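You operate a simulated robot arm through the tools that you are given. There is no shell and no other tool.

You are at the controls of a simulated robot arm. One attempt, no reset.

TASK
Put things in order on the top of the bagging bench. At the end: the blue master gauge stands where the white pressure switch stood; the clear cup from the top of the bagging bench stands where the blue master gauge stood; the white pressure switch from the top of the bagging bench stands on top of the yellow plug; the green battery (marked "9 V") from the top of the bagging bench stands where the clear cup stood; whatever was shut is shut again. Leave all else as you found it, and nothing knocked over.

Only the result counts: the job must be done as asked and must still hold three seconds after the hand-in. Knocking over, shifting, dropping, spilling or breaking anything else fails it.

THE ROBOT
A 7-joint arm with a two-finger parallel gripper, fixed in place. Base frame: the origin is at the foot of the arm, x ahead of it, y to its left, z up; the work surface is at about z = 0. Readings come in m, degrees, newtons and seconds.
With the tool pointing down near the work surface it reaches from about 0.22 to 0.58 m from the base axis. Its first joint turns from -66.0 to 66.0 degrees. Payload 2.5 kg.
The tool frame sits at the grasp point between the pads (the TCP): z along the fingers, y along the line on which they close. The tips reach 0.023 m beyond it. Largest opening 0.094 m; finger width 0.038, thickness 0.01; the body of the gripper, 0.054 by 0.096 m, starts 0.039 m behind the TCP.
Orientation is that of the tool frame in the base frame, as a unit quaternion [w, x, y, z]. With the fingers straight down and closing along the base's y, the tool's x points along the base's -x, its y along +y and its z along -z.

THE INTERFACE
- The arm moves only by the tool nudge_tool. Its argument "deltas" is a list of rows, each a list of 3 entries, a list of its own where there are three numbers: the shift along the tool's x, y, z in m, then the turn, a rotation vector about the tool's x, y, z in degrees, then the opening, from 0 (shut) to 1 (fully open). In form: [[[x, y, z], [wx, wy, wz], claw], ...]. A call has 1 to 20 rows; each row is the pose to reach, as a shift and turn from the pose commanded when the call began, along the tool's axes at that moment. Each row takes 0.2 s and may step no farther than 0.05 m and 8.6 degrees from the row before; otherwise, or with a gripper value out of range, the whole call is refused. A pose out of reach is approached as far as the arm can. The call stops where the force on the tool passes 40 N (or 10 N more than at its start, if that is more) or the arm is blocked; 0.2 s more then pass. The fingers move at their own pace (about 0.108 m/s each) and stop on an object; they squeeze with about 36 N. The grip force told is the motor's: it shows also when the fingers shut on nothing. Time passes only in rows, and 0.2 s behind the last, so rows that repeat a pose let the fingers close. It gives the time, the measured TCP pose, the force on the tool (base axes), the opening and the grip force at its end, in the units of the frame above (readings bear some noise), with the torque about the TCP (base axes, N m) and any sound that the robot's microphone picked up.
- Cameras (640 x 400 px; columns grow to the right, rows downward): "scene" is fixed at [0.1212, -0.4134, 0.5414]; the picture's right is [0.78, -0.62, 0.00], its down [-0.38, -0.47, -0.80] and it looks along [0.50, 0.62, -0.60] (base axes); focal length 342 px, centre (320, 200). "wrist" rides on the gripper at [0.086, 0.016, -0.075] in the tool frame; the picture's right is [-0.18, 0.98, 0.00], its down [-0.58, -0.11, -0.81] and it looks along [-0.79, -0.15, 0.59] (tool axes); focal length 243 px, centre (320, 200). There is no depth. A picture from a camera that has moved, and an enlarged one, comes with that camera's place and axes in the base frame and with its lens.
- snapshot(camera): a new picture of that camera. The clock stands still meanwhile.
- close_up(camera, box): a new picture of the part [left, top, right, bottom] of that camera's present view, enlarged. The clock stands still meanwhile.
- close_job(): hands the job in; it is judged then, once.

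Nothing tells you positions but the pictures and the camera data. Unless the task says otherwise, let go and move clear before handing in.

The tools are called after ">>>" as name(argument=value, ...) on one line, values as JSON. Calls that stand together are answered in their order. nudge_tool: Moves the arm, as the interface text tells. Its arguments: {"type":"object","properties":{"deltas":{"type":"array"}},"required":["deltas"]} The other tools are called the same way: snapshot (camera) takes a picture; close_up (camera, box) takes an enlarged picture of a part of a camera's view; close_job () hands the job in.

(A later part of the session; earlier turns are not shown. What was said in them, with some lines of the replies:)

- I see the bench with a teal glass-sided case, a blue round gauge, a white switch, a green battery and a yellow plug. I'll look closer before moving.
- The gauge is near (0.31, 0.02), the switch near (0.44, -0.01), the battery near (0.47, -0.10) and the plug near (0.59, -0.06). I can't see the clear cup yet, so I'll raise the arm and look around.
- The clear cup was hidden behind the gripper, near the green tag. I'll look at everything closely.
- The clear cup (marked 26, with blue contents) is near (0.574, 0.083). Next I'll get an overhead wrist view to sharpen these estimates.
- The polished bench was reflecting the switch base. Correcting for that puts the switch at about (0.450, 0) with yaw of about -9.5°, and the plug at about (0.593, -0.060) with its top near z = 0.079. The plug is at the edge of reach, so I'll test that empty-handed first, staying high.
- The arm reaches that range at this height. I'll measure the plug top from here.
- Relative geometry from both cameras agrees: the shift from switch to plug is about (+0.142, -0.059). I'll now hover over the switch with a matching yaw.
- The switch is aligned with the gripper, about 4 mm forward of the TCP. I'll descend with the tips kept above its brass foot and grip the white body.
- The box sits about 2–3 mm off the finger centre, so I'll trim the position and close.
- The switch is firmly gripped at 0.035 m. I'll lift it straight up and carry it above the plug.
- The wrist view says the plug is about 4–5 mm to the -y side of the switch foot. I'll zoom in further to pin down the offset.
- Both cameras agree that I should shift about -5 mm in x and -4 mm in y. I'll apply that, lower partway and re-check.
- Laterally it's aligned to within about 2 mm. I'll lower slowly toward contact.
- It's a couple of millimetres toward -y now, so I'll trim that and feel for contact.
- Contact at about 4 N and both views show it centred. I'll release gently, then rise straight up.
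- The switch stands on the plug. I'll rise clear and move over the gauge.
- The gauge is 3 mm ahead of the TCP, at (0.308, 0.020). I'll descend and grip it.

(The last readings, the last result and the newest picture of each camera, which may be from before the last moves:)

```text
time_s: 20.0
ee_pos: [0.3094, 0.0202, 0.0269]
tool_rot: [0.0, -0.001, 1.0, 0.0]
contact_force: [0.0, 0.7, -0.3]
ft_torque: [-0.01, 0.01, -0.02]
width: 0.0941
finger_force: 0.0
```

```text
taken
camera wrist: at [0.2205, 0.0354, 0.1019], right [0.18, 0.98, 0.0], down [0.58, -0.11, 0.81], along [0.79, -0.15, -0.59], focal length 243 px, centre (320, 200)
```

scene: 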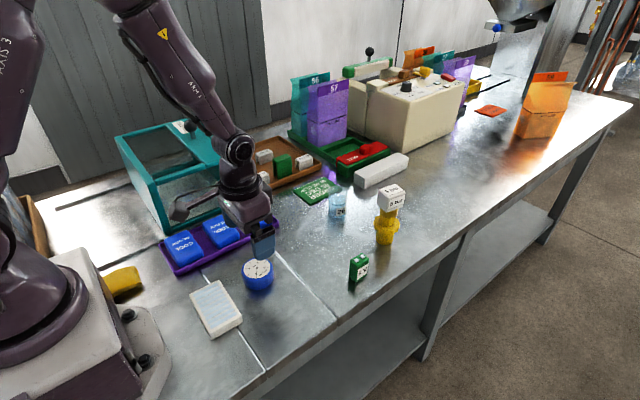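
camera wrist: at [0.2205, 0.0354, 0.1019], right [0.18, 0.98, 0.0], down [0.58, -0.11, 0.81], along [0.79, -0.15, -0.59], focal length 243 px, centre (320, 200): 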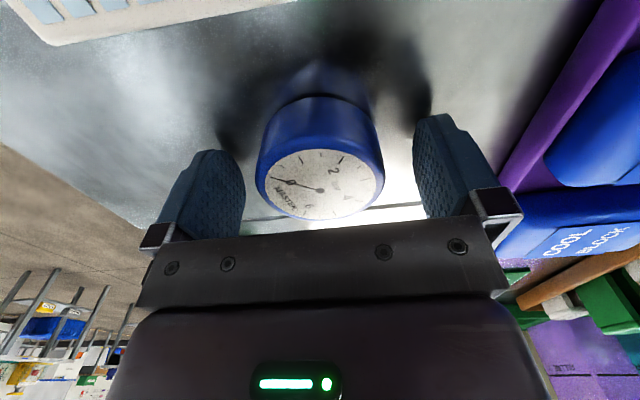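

The gauge is centred between the fingers, so I'm closing on it.

>>> nudge_tool(deltas=[[[0, 0, 0], [0, 0, 0], 0.85], [[0, 0, 0], [0, 0, 0], 0.7], [[0, 0, 0], [0, 0, 0], 0.6], [[0, 0, 0], [0, 0, 0], 0.55], [[0, 0, 0], [0, 0, 0], 0.55], [[0, 0, 0], [0, 0, 0], 0.55]])

>>> close_up(camera="scene", box=[200, 200, 328, 310])

>>> snapshot(camera="wrist")

```text
time_s: 21.4
ee_pos: [0.308, 0.0203, 0.0275]
tool_rot: [0.0, 0.0, 1.0, 0.0]
contact_force: [0.0, -0.3, 0.4]
ft_torque: [-0.01, 0.0, 0.0]
width: 0.0603
finger_force: 35.5
```

```text
3.64 times, centred on (264, 255) of scene
camera zoom: at [0.1212, -0.4134, 0.5414], right [0.78, -0.62, 0.0], down [-0.38, -0.47, -0.8], along [0.5, 0.62, -0.6], focal length 1244 px, centre (524, 0)
```

zoom: 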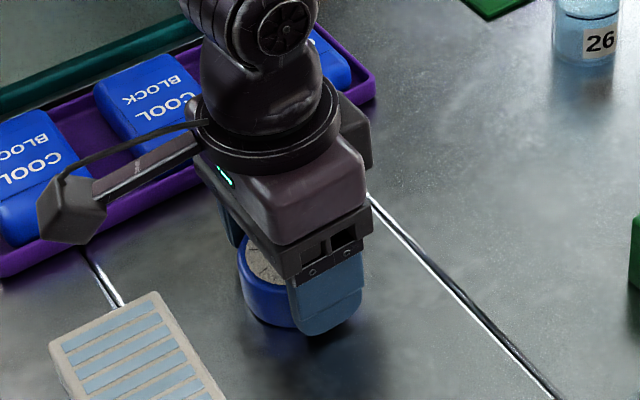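

```text
taken
camera wrist: at [0.2205, 0.0354, 0.1021], right [0.18, 0.98, 0.0], down [0.58, -0.11, 0.81], along [0.79, -0.15, -0.59], focal length 243 px, centre (320, 200)
```

wrist: 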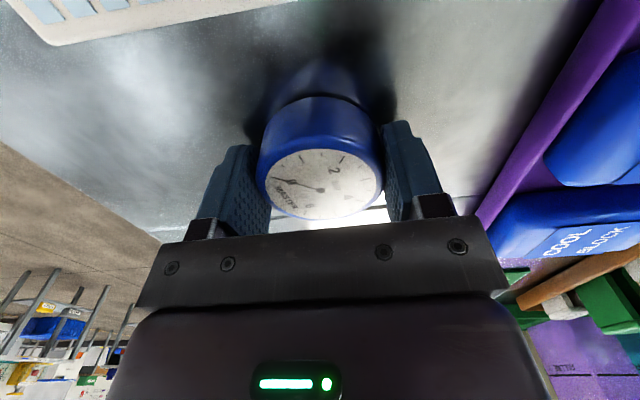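

The gauge is gripped at 0.060 m. I'll lift it and carry it to the spot where the switch stood.

>>> nudge_tool(deltas=[[[0, 0, -0.02], [0, 0, 0], 0.55], [[0, 0, -0.05], [0, 0, 0], 0.55], [[-0.02, -0.003, -0.07], [0, 0, 0], 0.55], [[-0.05, -0.007, -0.07], [0, 0, 0], 0.55], [[-0.08, -0.011, -0.07], [0, 0, 0], 0.55], [[-0.11, -0.015, -0.07], [0, 0, 0], 0.55], [[-0.13, -0.018, -0.07], [0, 0, 0], 0.55], [[-0.1415, -0.0197, -0.06], [0, 0, 0], 0.55], [[-0.1415, -0.0197, -0.04], [0, 0, 0], 0.55], [[-0.1415, -0.0197, -0.02], [0, 0, 0], 0.55], [[-0.1415, -0.0197, -0.008], [0, 0, 0], 0.55], [[-0.1415, -0.0197, -0.003], [0, 0, 0], 0.55], [[-0.1415, -0.0197, -0.003], [0, 0, 0], 0.55]])

>>> close_up(camera="scene", box=[270, 190, 430, 300])

```text
time_s: 24.2
ee_pos: [0.4508, 0.0006, 0.0293]
tool_rot: [0.0, 0.0, 1.0, 0.001]
contact_force: [0.1, 0.2, -2.4]
ft_torque: [-0.02, 0.02, 0.01]
width: 0.0602
finger_force: 35.9
```

```text
3.64 times, centred on (350, 245) of scene
camera zoom: at [0.1212, -0.4134, 0.5414], right [0.78, -0.62, 0.0], down [-0.38, -0.47, -0.8], along [0.5, 0.62, -0.6], focal length 1244 px, centre (211, 36)
```

zoom: 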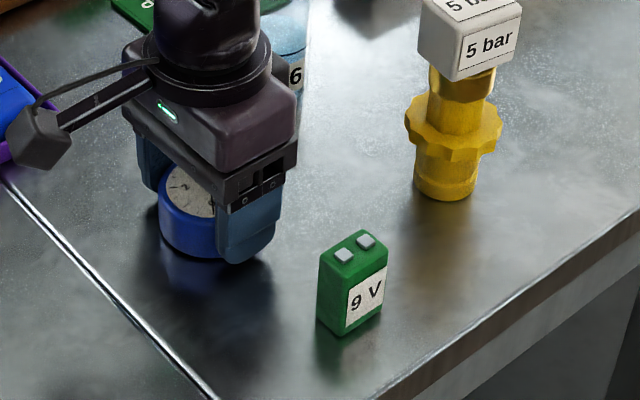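

Now I'll lower the last few millimetres onto the bench.

>>> nudge_tool(deltas=[[[0, 0, 0.001], [0, 0, 0], 0.55], [[0, 0, 0.002], [0, 0, 0], 0.55], [[0, 0, 0.003], [0, 0, 0], 0.55], [[0, 0, 0.003], [0, 0, 0], 0.55]])

```text
time_s: 25.2
ee_pos: [0.4495, 0.0013, 0.0283]
tool_rot: [0.0, 0.0, 1.0, 0.0]
contact_force: [-7.3, 0.6, 16.8]
ft_torque: [-0.11, 0.25, -0.06]
width: 0.0603
finger_force: 36.0
```

It's on the bench with some preload. I'll ease off slightly and release, opening only as much as needed, then rise.

>>> nudge_tool(deltas=[[[0, 0, -0.001], [0, 0, 0], 0.55], [[0, 0, -0.001], [0, 0, 0], 0.65], [[0, 0, -0.001], [0, 0, 0], 0.8], [[0, 0, -0.001], [0, 0, 0], 0.9], [[0, 0, -0.001], [0, 0, 0], 0.9], [[0, 0, -0.03], [0, 0, 0], 0.9], [[0, 0, -0.06], [0, 0, 0], 0.9], [[0, 0, -0.1], [0, 0, 0], 0.9], [[0, 0, -0.1], [0, 0, 0], 0.9]])

>>> snapshot(camera="wrist")

>>> close_up(camera="scene", box=[270, 190, 430, 300])

```text
time_s: 27.2
ee_pos: [0.4478, 0.0015, 0.1286]
tool_rot: [0.0, 0.0, 1.0, 0.0]
contact_force: [0.1, -0.9, 0.6]
ft_torque: [-0.02, 0.0, -0.01]
width: 0.0846
finger_force: 0.0
```

```text
taken
camera wrist: at [0.3596, 0.0163, 0.2032], right [0.18, 0.98, 0.0], down [0.58, -0.11, 0.81], along [0.79, -0.15, -0.59], focal length 243 px, centre (320, 200)
```

wrist: 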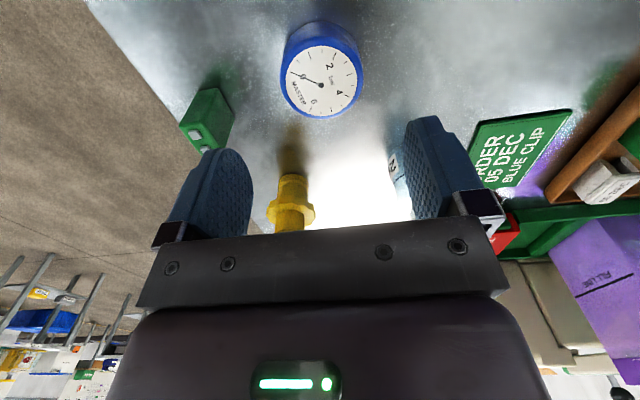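

```text
3.64 times, centred on (350, 245) of scene
camera zoom: at [0.1212, -0.4134, 0.5414], right [0.78, -0.62, 0.0], down [-0.38, -0.47, -0.8], along [0.5, 0.62, -0.6], focal length 1244 px, centre (211, 36)
```

zoom: 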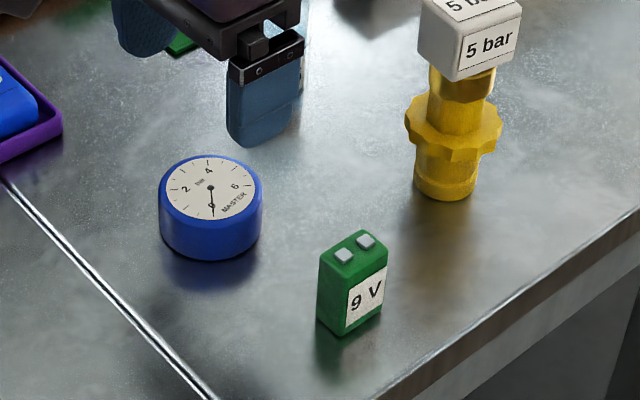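

The gauge is placed. Now I'll hover near the cup to measure it.

>>> nudge_tool(deltas=[[[-0.02, 0.015, -0.02], [0, 0, 0], 0.9], [[-0.045, 0.035, -0.022], [0, 0, 0], 0.9], [[-0.07, 0.05, -0.022], [0, 0, 0], 0.9], [[-0.095, 0.065, -0.022], [0, 0, 0], 0.9], [[-0.115, 0.075, -0.022], [0, 0, 0], 0.9], [[-0.122, 0.08, -0.022], [0, 0, 0], 0.9], [[-0.122, 0.08, -0.022], [0, 0, 0], 0.9]])

>>> snapshot(camera="wrist")

>>> close_up(camera="wrist", box=[256, 0, 416, 120])

>>> close_up(camera="scene", box=[290, 150, 418, 250])

```text
time_s: 28.8
ee_pos: [0.5716, 0.0803, 0.1497]
tool_rot: [0.0, 0.0, 1.0, 0.0]
contact_force: [-0.2, 0.1, -0.1]
ft_torque: [0.01, 0.01, 0.02]
width: 0.0846
finger_force: 0.0
```

```text
taken
camera wrist: at [0.4838, 0.0953, 0.2237], right [0.18, 0.98, 0.0], down [0.58, -0.11, 0.81], along [0.79, -0.15, -0.59], focal length 243 px, centre (320, 200)
```

wrist: 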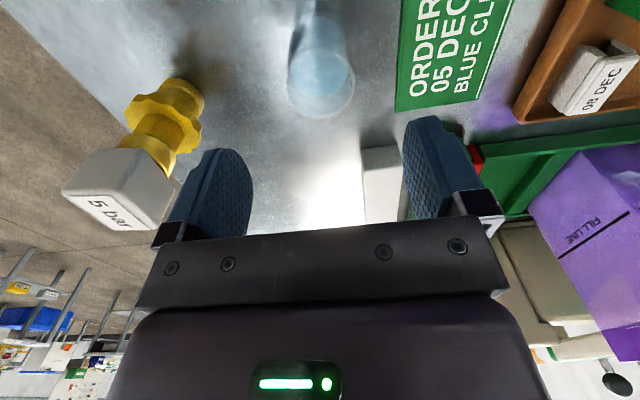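

```text
3.33 times, centred on (336, 60) of wrist
camera zoom: at [0.4838, 0.0953, 0.2237], right [0.18, 0.98, 0.0], down [0.58, -0.11, 0.81], along [0.79, -0.15, -0.59], focal length 809 px, centre (267, 667)
```

zoom: 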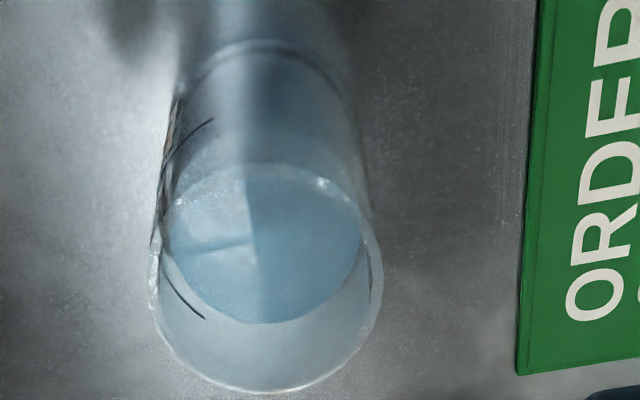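

```text
4.00 times, centred on (354, 200) of scene
camera zoom: at [0.1212, -0.4134, 0.5414], right [0.78, -0.62, 0.0], down [-0.38, -0.47, -0.8], along [0.5, 0.62, -0.6], focal length 1369 px, centre (184, 200)
```

zoom: 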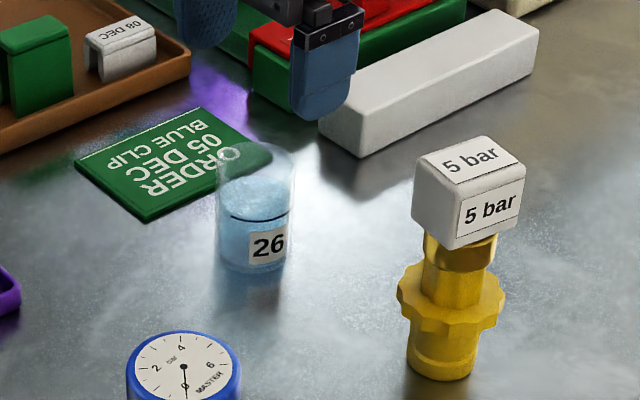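

The cup is at about (0.569, 0.0805), nearly under the TCP. I'll descend with a moderate opening.

>>> nudge_tool(deltas=[[[0.0023, 0, 0.02], [0, 0, 0], 0.75], [[0.0023, 0, 0.045], [0, 0, 0], 0.72], [[0.0023, 0, 0.07], [0, 0, 0], 0.72], [[0.0023, 0, 0.09], [0, 0, 0], 0.72], [[0.0023, 0, 0.103], [0, 0, 0], 0.72], [[0.0023, 0, 0.11], [0, 0, 0], 0.72], [[0.0023, 0, 0.11], [0, 0, 0], 0.72]])

>>> snapshot(camera="wrist")

>>> close_up(camera="scene", box=[290, 150, 418, 250])

```text
time_s: 30.4
ee_pos: [0.5678, 0.0785, 0.0372]
tool_rot: [-0.001, -0.001, 1.0, 0.001]
contact_force: [-0.1, 0.2, -1.1]
ft_torque: [-0.02, -0.02, 0.0]
width: 0.0676
finger_force: 0.0
```

```text
taken
camera wrist: at [0.4811, 0.0937, 0.1126], right [0.18, 0.98, 0.0], down [0.58, -0.11, 0.81], along [0.79, -0.15, -0.59], focal length 243 px, centre (320, 200)
```

wrist: 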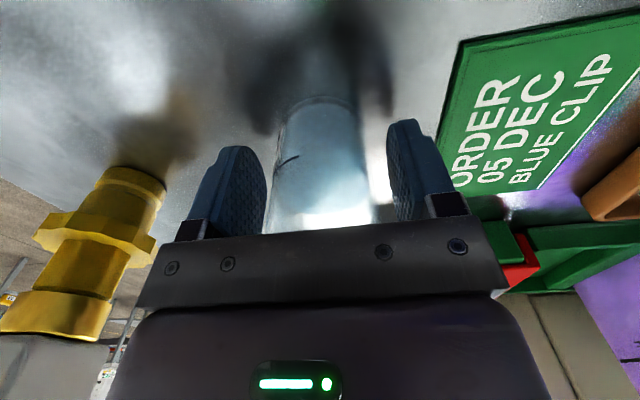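

```text
4.00 times, centred on (354, 200) of scene
camera zoom: at [0.1212, -0.4134, 0.5414], right [0.78, -0.62, 0.0], down [-0.38, -0.47, -0.8], along [0.5, 0.62, -0.6], focal length 1369 px, centre (184, 200)
```

zoom: 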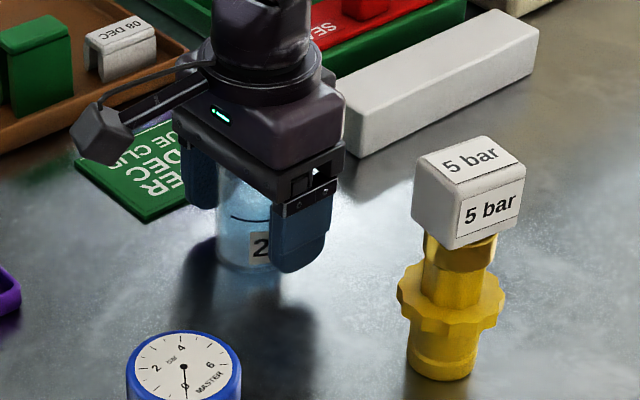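

The cup is centred between the fingers. I'll close gently to just under its diameter.

>>> nudge_tool(deltas=[[[0, 0, 0], [0, 0, 0], 0.62], [[0, 0, 0], [0, 0, 0], 0.55], [[0, 0, 0], [0, 0, 0], 0.5], [[0, 0, 0], [0, 0, 0], 0.47], [[0, 0, 0], [0, 0, 0], 0.45], [[0, 0, 0], [0, 0, 0], 0.45]])

>>> snapshot(camera="wrist")

```text
time_s: 31.8
ee_pos: [0.5674, 0.0785, 0.0378]
tool_rot: [0.001, 0.0, 1.0, -0.001]
contact_force: [-0.4, -0.1, 1.2]
ft_torque: [0.01, 0.0, 0.0]
width: 0.0472
finger_force: 36.3
```

```text
taken
camera wrist: at [0.4812, 0.0937, 0.1129], right [0.18, 0.98, 0.0], down [0.58, -0.11, 0.81], along [0.79, -0.15, -0.59], focal length 243 px, centre (320, 200)
```

wrist: 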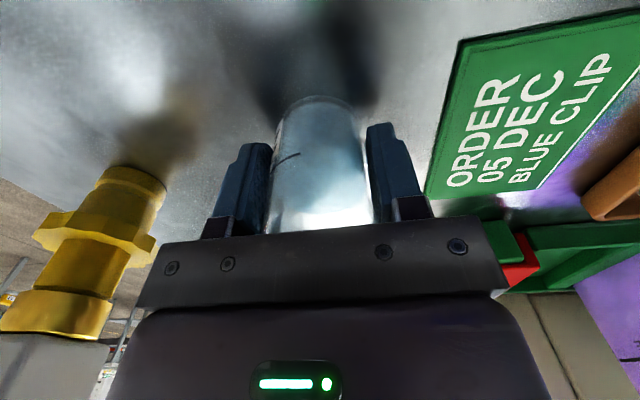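

The cup is gripped. I'll lift slowly and carry it level toward the gauge's old spot.

>>> nudge_tool(deltas=[[[0, 0, -0.005], [0, 0, 0], 0.45], [[0, 0, -0.015], [0, 0, 0], 0.45], [[0, 0, -0.03], [0, 0, 0], 0.45], [[0, 0, -0.045], [0, 0, 0], 0.45], [[0, 0, -0.06], [0, 0, 0], 0.45], [[0, 0, -0.068], [0, 0, 0], 0.45], [[0, 0, -0.07], [0, 0, 0], 0.45], [[0.006, -0.0014, -0.07], [0, 0, 0], 0.45], [[0.018, -0.0042, -0.07], [0, 0, 0], 0.45], [[0.035, -0.0081, -0.07], [0, 0, 0], 0.45], [[0.055, -0.0127, -0.07], [0, 0, 0], 0.45], [[0.075, -0.0173, -0.07], [0, 0, 0], 0.45], [[0.095, -0.0219, -0.07], [0, 0, 0], 0.45], [[0.115, -0.0266, -0.07], [0, 0, 0], 0.45], [[0.132, -0.0305, -0.07], [0, 0, 0], 0.45], [[0.142, -0.0328, -0.07], [0, 0, 0], 0.45], [[0.145, -0.0335, -0.07], [0, 0, 0], 0.45]])

>>> snapshot(camera="scene")

```text
time_s: 35.4
ee_pos: [0.4238, 0.0451, 0.1083]
tool_rot: [0.0, 0.001, 1.0, -0.001]
contact_force: [-0.4, 0.1, -1.3]
ft_torque: [-0.01, 0.01, 0.06]
width: 0.0473
finger_force: 35.9
```

```text
taken
```

scene: 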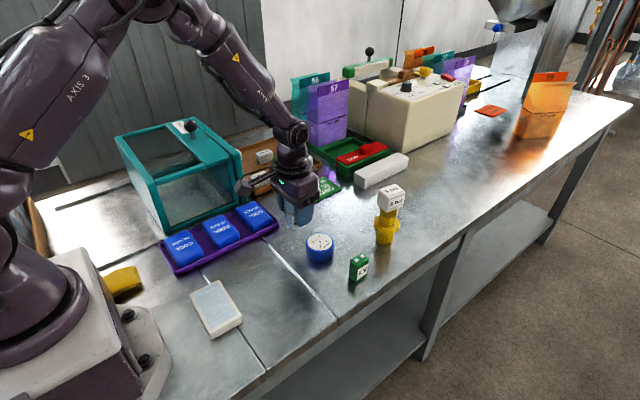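

>>> nudge_tool(deltas=[[[0.005, -0.0012, 0], [0, 0, 0], 0.45], [[0.016, -0.0037, 0], [0, 0, 0], 0.45], [[0.034, -0.0078, 0], [0, 0, 0], 0.45], [[0.054, -0.0125, 0], [0, 0, 0], 0.45], [[0.074, -0.0171, 0], [0, 0, 0], 0.45], [[0.094, -0.0217, 0], [0, 0, 0], 0.45], [[0.108, -0.0249, 0], [0, 0, 0], 0.45], [[0.115, -0.0266, 0], [0, 0, 0], 0.45], [[0.117, -0.027, 0], [0, 0, 0], 0.45], [[0.117, -0.027, 0.005], [0, 0, 0], 0.45], [[0.117, -0.027, 0.017], [0, 0, 0], 0.45], [[0.117, -0.027, 0.032], [0, 0, 0], 0.45], [[0.117, -0.027, 0.047], [0, 0, 0], 0.45], [[0.117, -0.027, 0.059], [0, 0, 0], 0.45], [[0.117, -0.027, 0.065], [0, 0, 0], 0.45], [[0.117, -0.027, 0.067], [0, 0, 0], 0.45], [[0.117, -0.027, 0.067], [0, 0, 0], 0.45]])

>>> close_up(camera="scene", box=[200, 200, 360, 310])

```text
time_s: 39.0
ee_pos: [0.3065, 0.0193, 0.042]
tool_rot: [0.0, 0.0, 1.0, 0.0]
contact_force: [-0.5, 0.3, -1.2]
ft_torque: [0.03, 0.01, 0.01]
width: 0.0473
finger_force: 35.9
```

```text
3.64 times, centred on (280, 255) of scene
camera zoom: at [0.1212, -0.4134, 0.5414], right [0.78, -0.62, 0.0], down [-0.38, -0.47, -0.8], along [0.5, 0.62, -0.6], focal length 1244 px, centre (466, 0)
```

zoom: 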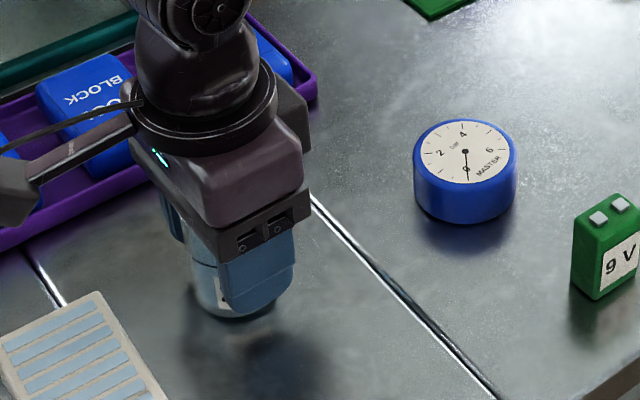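

>>> nudge_tool(deltas=[[[-0.0015, 0, 0.001], [0, 0, 0], 0.45], [[-0.0015, 0, 0.002], [0, 0, 0], 0.45], [[-0.0015, 0, 0.0028], [0, 0, 0], 0.45], [[-0.0015, 0, 0.0028], [0, 0, 0], 0.45]])

```text
time_s: 40.0
ee_pos: [0.3089, 0.0202, 0.0392]
tool_rot: [0.0, 0.0, 1.0, 0.0]
contact_force: [0.3, -0.6, -0.2]
ft_torque: [0.0, 0.01, 0.01]
width: 0.0472
finger_force: 35.9
```

>>> nudge_tool(deltas=[[[0, 0, 0.0004], [0, 0, 0], 0.45], [[0, 0, 0.0008], [0, 0, 0], 0.45], [[0, 0, 0.0008], [0, 0, 0], 0.45]])

```text
time_s: 40.8
ee_pos: [0.3072, 0.019, 0.0381]
tool_rot: [0.0, 0.0, 1.0, 0.0]
contact_force: [0.3, 0.9, 0.4]
ft_torque: [-0.01, -0.02, -0.01]
width: 0.047
finger_force: 35.5
```

>>> nudge_tool(deltas=[[[0, 0, 0.0005], [0, 0, 0], 0.45], [[0, 0, 0.0008], [0, 0, 0], 0.45], [[0, 0, 0.0008], [0, 0, 0], 0.45]])

```text
time_s: 41.6
ee_pos: [0.3088, 0.0179, 0.038]
tool_rot: [0.0, 0.001, 1.0, 0.0]
contact_force: [-4.6, -3.4, 25.4]
ft_torque: [-0.13, 0.07, 0.01]
width: 0.0476
finger_force: 36.1
```

Solid contact now. I'll back off 0.8 mm to unload, open slowly and rise straight up.

>>> nudge_tool(deltas=[[[0, 0, -0.0008], [0, 0, 0], 0.45], [[0, 0, -0.0008], [0, 0, 0], 0.5], [[0, 0, -0.0008], [0, 0, 0], 0.55], [[0, 0, -0.0008], [0, 0, 0], 0.65], [[0, 0, -0.0008], [0, 0, 0], 0.75], [[0, 0, -0.0008], [0, 0, 0], 0.75], [[0, 0, -0.02], [0, 0, 0], 0.75], [[0, 0, -0.05], [0, 0, 0], 0.75], [[0, 0, -0.08], [0, 0, 0], 0.75], [[0, 0, -0.1], [0, 0, 0], 0.75], [[0, 0, -0.1], [0, 0, 0], 0.75]])

>>> snapshot(camera="wrist")

>>> close_up(camera="scene", box=[200, 200, 360, 310])

```text
time_s: 44.0
ee_pos: [0.3101, 0.019, 0.1363]
tool_rot: [-0.001, -0.001, 1.0, 0.0]
contact_force: [-0.4, 0.0, -0.6]
ft_torque: [-0.03, -0.01, -0.01]
width: 0.0703
finger_force: 0.0
```

```text
taken
camera wrist: at [0.2221, 0.0349, 0.2111], right [0.18, 0.98, 0.0], down [0.58, -0.11, 0.81], along [0.79, -0.15, -0.59], focal length 243 px, centre (320, 200)
```

wrist: 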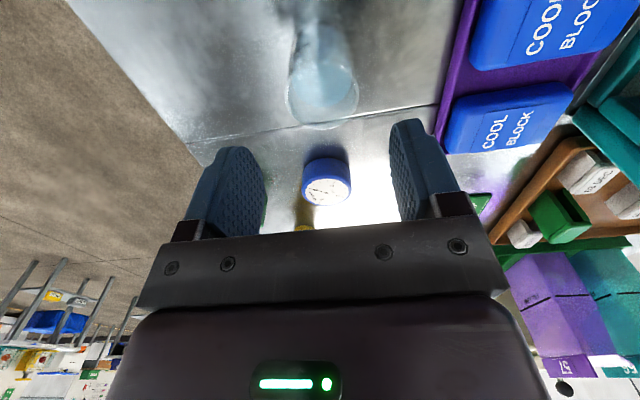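

```text
3.64 times, centred on (280, 255) of scene
camera zoom: at [0.1212, -0.4134, 0.5414], right [0.78, -0.62, 0.0], down [-0.38, -0.47, -0.8], along [0.5, 0.62, -0.6], focal length 1244 px, centre (466, 0)
```

zoom: 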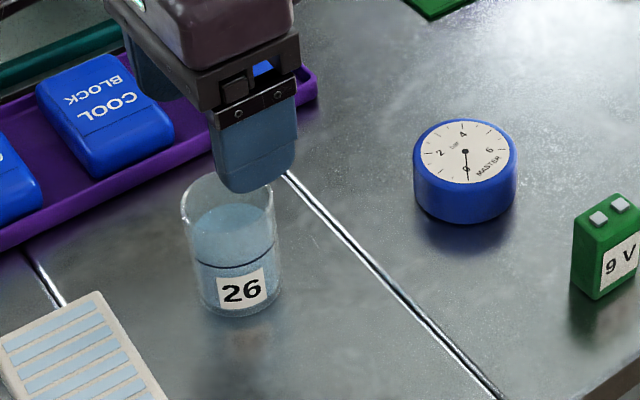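

The cup stands where the gauge was, nothing spilled. Next is the battery: I'll hover above it and measure its yaw.

>>> nudge_tool(deltas=[[[-0.02, -0.015, 0], [0, 0, 0], 0.75], [[-0.05, -0.037, 0], [0, 0, 0], 0.7], [[-0.08, -0.06, 0], [0, 0, 0], 0.65], [[-0.11, -0.081, 0], [0, 0, 0], 0.6], [[-0.14, -0.103, 0], [0, 0, 0], 0.6], [[-0.163, -0.12, 0], [0, 0, 0], 0.6], [[-0.163, -0.12, 0], [0, 0, 0], 0.6]])

>>> snapshot(camera="wrist")

>>> close_up(camera="wrist", box=[256, 0, 416, 120])

```text
time_s: 45.6
ee_pos: [0.4728, -0.1, 0.1371]
tool_rot: [0.0, 0.0, 1.0, 0.0]
contact_force: [-0.5, 0.4, -1.0]
ft_torque: [0.0, 0.01, 0.01]
width: 0.0563
finger_force: 0.2
```

```text
taken
camera wrist: at [0.3854, -0.0849, 0.2119], right [0.18, 0.98, 0.0], down [0.58, -0.11, 0.81], along [0.79, -0.15, -0.59], focal length 243 px, centre (320, 200)
```

wrist: 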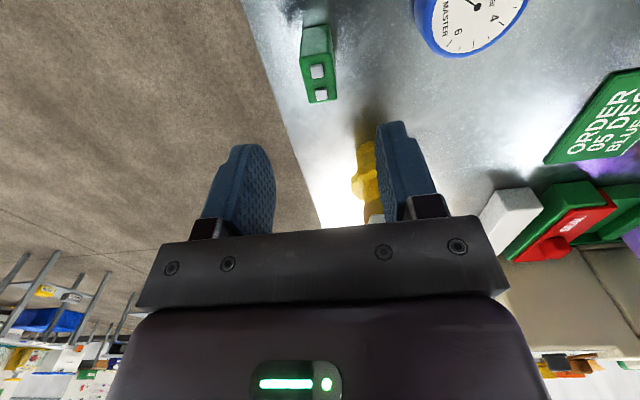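

```text
3.33 times, centred on (336, 60) of wrist
camera zoom: at [0.3854, -0.0849, 0.2119], right [0.18, 0.98, 0.0], down [0.58, -0.11, 0.81], along [0.79, -0.15, -0.59], focal length 809 px, centre (267, 667)
```

zoom: 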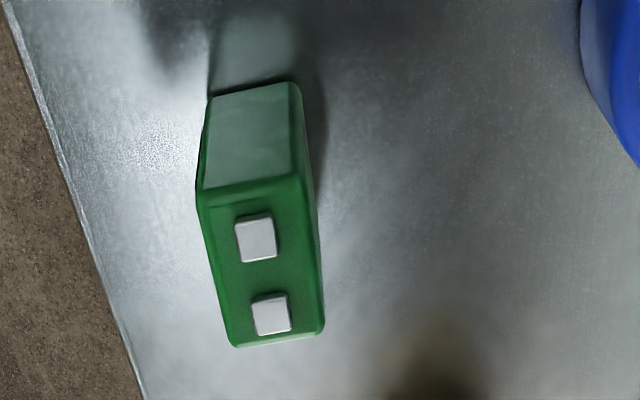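

The battery is nearly square to the gripper (about 0.032 × 0.020 m), offset by only 2 mm. I'll descend and grip.

>>> nudge_tool(deltas=[[[0.002, -0.0003, 0.025], [0, 0, 1.5], 0.55], [[0.002, -0.0003, 0.055], [0, 0, 1.5], 0.5], [[0.002, -0.0003, 0.08], [0, 0, 1.5], 0.5], [[0.002, -0.0003, 0.098], [0, 0, 1.5], 0.5], [[0.002, -0.0003, 0.106], [0, 0, 1.5], 0.5], [[0.002, -0.0003, 0.106], [0, 0, 1.5], 0.5]])

>>> snapshot(camera="wrist")

```text
time_s: 47.0
ee_pos: [0.4695, -0.0988, 0.0315]
tool_rot: [0.0, 0.014, 1.0, 0.0]
contact_force: [0.2, -0.6, -1.1]
ft_torque: [0.01, -0.01, 0.03]
width: 0.047
finger_force: 0.2
```

```text
taken
camera wrist: at [0.3817, -0.0821, 0.1061], right [0.21, 0.98, 0.0], down [0.58, -0.12, 0.81], along [0.79, -0.17, -0.59], focal length 243 px, centre (320, 200)
```

wrist: 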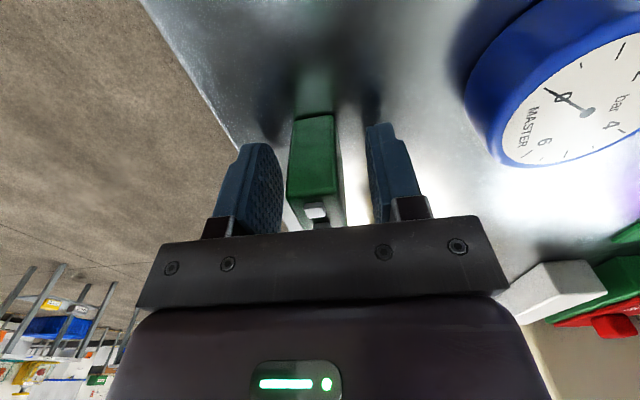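

>>> nudge_tool(deltas=[[[0, -0.0008, 0], [0, 0, 0], 0.4], [[0, -0.0008, 0], [0, 0, 0], 0.3], [[0, -0.0008, 0], [0, 0, 0], 0.2], [[0, -0.0008, 0], [0, 0, 0], 0.15], [[0, -0.0008, 0], [0, 0, 0], 0.15], [[0, -0.0008, 0], [0, 0, 0], 0.15]])

>>> snapshot(camera="wrist")

```text
time_s: 48.4
ee_pos: [0.4695, -0.1018, 0.032]
tool_rot: [0.0, 0.014, 1.0, 0.0]
contact_force: [-0.2, 0.1, 0.3]
ft_torque: [-0.04, -0.02, -0.02]
width: 0.0213
finger_force: 35.8
```

```text
taken
camera wrist: at [0.3825, -0.0832, 0.1061], right [0.21, 0.98, 0.0], down [0.58, -0.12, 0.81], along [0.79, -0.17, -0.59], focal length 243 px, centre (320, 200)
```

wrist: 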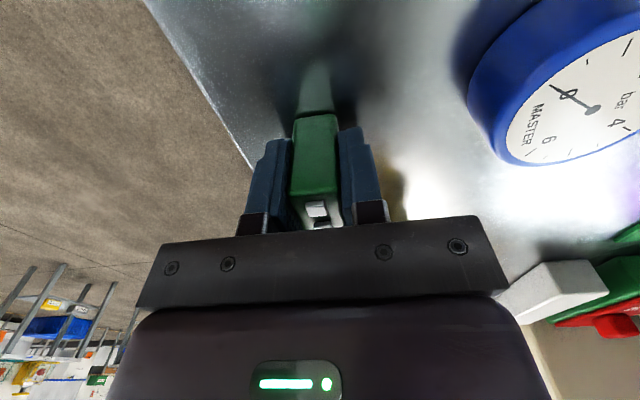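

The battery is gripped. I'll lift, go around behind the switch/plug stack (y first, then x), and come down over the cup's old spot.

>>> nudge_tool(deltas=[[[0, 0, -0.02], [0, 0, 0], 0.15], [[0, 0, -0.05], [0, 0, 0], 0.15], [[0, 0, -0.075], [0, 0, 0], 0.15], [[0.002, 0.02, -0.08], [0, 0, 0], 0.15], [[0.003, 0.05, -0.08], [0, 0, 0], 0.15], [[0.003, 0.085, -0.08], [0, 0, 0], 0.15], [[0.003, 0.12, -0.08], [0, 0, 0], 0.15], [[0.003, 0.15, -0.08], [0, 0, 0], 0.15], [[0.0, 0.175, -0.08], [0, 0, 0], 0.15], [[-0.015, 0.184, -0.08], [0, 0, 0], 0.15], [[-0.04, 0.1841, -0.08], [0, 0, 0], 0.15], [[-0.065, 0.1841, -0.08], [0, 0, 0], 0.15], [[-0.085, 0.1841, -0.08], [0, 0, 0], 0.15], [[-0.0948, 0.1841, -0.075], [0, 0, 0], 0.15], [[-0.0948, 0.1841, -0.055], [0, 0, 0], 0.15], [[-0.0948, 0.1841, -0.035], [0, 0, 0], 0.15], [[-0.0948, 0.1841, -0.015], [0, 0, 0], 0.15], [[-0.0948, 0.1841, -0.006], [0, 0, 0], 0.15], [[-0.0948, 0.1841, -0.004], [0, 0, 0], 0.15], [[-0.0948, 0.1841, -0.004], [0, 0, 0], 0.15]])

>>> close_up(camera="scene", box=[290, 150, 418, 250])

>>> snapshot(camera="wrist")

```text
time_s: 52.6
ee_pos: [0.5689, 0.079, 0.0356]
tool_rot: [0.0, 0.013, 1.0, 0.001]
contact_force: [0.3, -1.4, -0.2]
ft_torque: [-0.02, -0.01, 0.0]
width: 0.0214
finger_force: 35.9
```

```text
4.00 times, centred on (354, 200) of scene
camera zoom: at [0.1212, -0.4134, 0.5414], right [0.78, -0.62, 0.0], down [-0.38, -0.47, -0.8], along [0.5, 0.62, -0.6], focal length 1369 px, centre (184, 200)
```

zoom: 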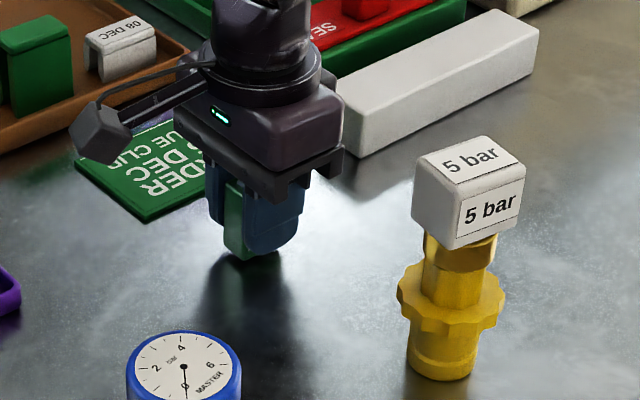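

```text
taken
camera wrist: at [0.4831, 0.0976, 0.1102], right [0.21, 0.98, 0.0], down [0.58, -0.12, 0.81], along [0.79, -0.17, -0.59], focal length 243 px, centre (320, 200)
```

wrist: 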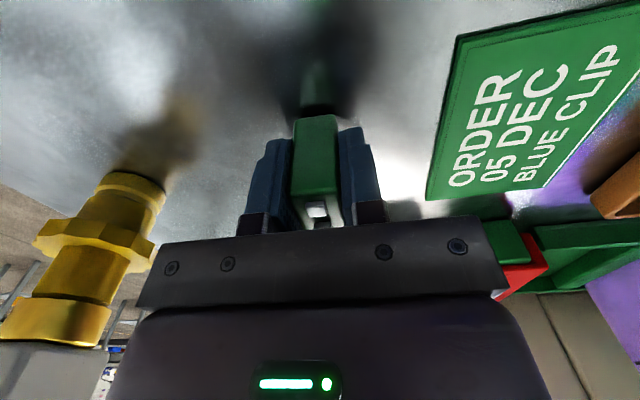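

The battery is over the spot, about 4 mm up. I'll creep down to contact.

>>> nudge_tool(deltas=[[[0, 0, 0.0015], [0, 0, 0], 0.15], [[0, 0, 0.0028], [0, 0, 0], 0.15], [[0, 0, 0.0035], [0, 0, 0], 0.15], [[0, 0, 0.0035], [0, 0, 0], 0.15]])

```text
time_s: 53.6
ee_pos: [0.5684, 0.0797, 0.0321]
tool_rot: [0.001, 0.013, 1.0, 0.0]
contact_force: [0.7, -0.3, -1.1]
ft_torque: [0.03, -0.02, 0.02]
width: 0.0213
finger_force: 35.8
```

>>> nudge_tool(deltas=[[[0, 0, 0.0004], [0, 0, 0], 0.15], [[0, 0, 0.0008], [0, 0, 0], 0.15], [[0, 0, 0.0008], [0, 0, 0], 0.15]])

```text
time_s: 54.4
ee_pos: [0.5691, 0.0805, 0.0323]
tool_rot: [0.0, 0.013, 1.0, 0.0]
contact_force: [-2.2, 0.6, 7.3]
ft_torque: [0.04, 0.17, 0.02]
width: 0.0214
finger_force: 36.3
```

Contact made at about 7 N. I'll ease off a touch, open slowly and rise.

>>> nudge_tool(deltas=[[[0, 0, -0.0003], [0, 0, 0], 0.15], [[0, 0, -0.0003], [0, 0, 0], 0.25], [[0, 0, -0.0003], [0, 0, 0], 0.35], [[0, 0, -0.0003], [0, 0, 0], 0.5], [[0, 0, -0.0003], [0, 0, 0], 0.5], [[0, 0, -0.02], [0, 0, 0], 0.5], [[0, 0, -0.05], [0, 0, 0], 0.5], [[0, 0, -0.09], [0, 0, 0], 0.5], [[0, 0, -0.13], [0, 0, 0], 0.5], [[0.03, 0, -0.16], [0, 0, 0], 0.5], [[0.07, 0, -0.19], [0, 0, 0], 0.5], [[0.11, 0, -0.22], [0, 0, 0], 0.5], [[0.15, 0, -0.25], [0, 0, 0], 0.5], [[0.19, 0, -0.28], [0, 0, 0], 0.5], [[0.19, 0, -0.28], [0, 0, 0], 0.5]])

>>> snapshot(camera="scene")

>>> close_up(camera="scene", box=[230, 170, 430, 300])

>>> snapshot(camera="wrist")

```text
time_s: 57.6
ee_pos: [0.3784, 0.083, 0.3131]
tool_rot: [0.001, 0.013, 1.0, 0.001]
contact_force: [0.0, 0.9, -1.5]
ft_torque: [0.0, -0.02, -0.01]
width: 0.0471
finger_force: 0.1
```

```text
taken
```

scene: 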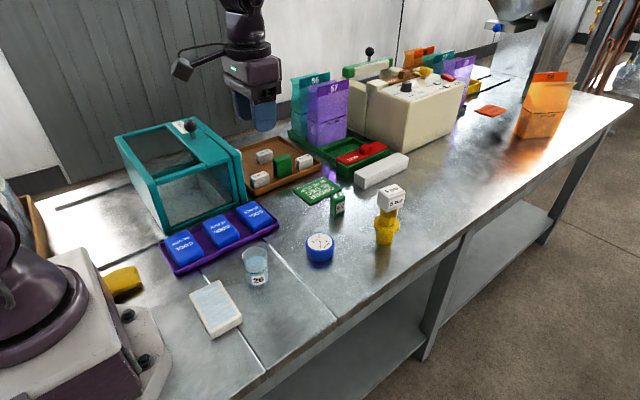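

```text
3.08 times, centred on (330, 235) of scene
camera zoom: at [0.1212, -0.4134, 0.5414], right [0.78, -0.62, 0.0], down [-0.38, -0.47, -0.8], along [0.5, 0.62, -0.6], focal length 1053 px, centre (289, 92)
```

zoom: 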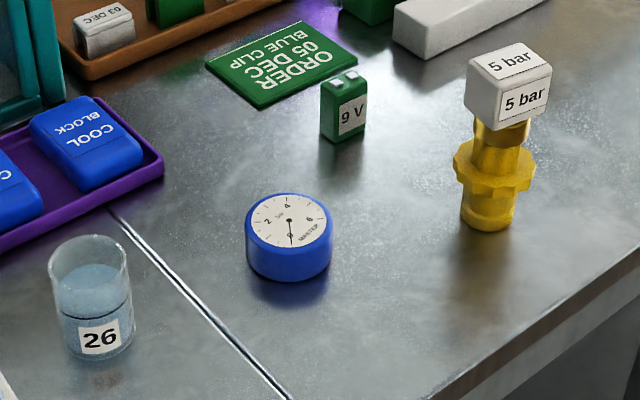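

```text
taken
camera wrist: at [0.2922, 0.0997, 0.387], right [0.21, 0.98, 0.0], down [0.58, -0.12, 0.81], along [0.79, -0.17, -0.59], focal length 243 px, centre (320, 200)
```

wrist: 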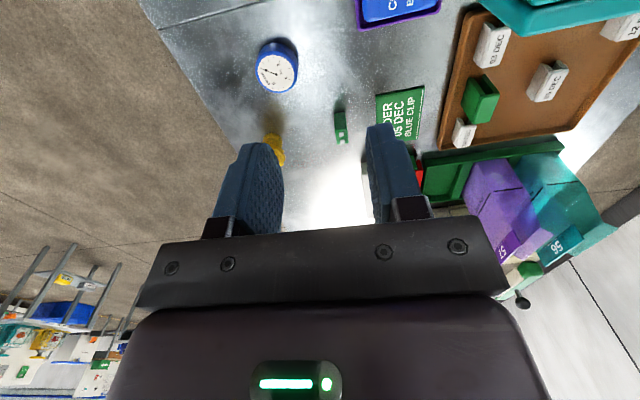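

All four items are where they were asked to go: the switch on the plug, the gauge on the switch's spot, the cup on the gauge's spot and the battery on the cup's spot. Everything is upright, nothing else has moved and the arm is clear, so I'm handing in.

>>> close_job()

```text
The job is handed in.
```

The job is handed in. In the last pictures everything was upright and the arm was clear. I haven't had a verdict back.

- **White pressure switch:** standing on top of the yellow plug, centred to within about 2 mm.
- **Blue master gauge:** standing where the switch was; the pictures put it within about 3–5 mm of the old spot.
- **Clear cup:** standing where the gauge was, with no sign of a spill.
- **Green battery:** standing where the cup was, within about 1–2 mm by the pictures.

I didn't open anything, so whatever was shut stayed shut. I saw nothing else knocked or moved.
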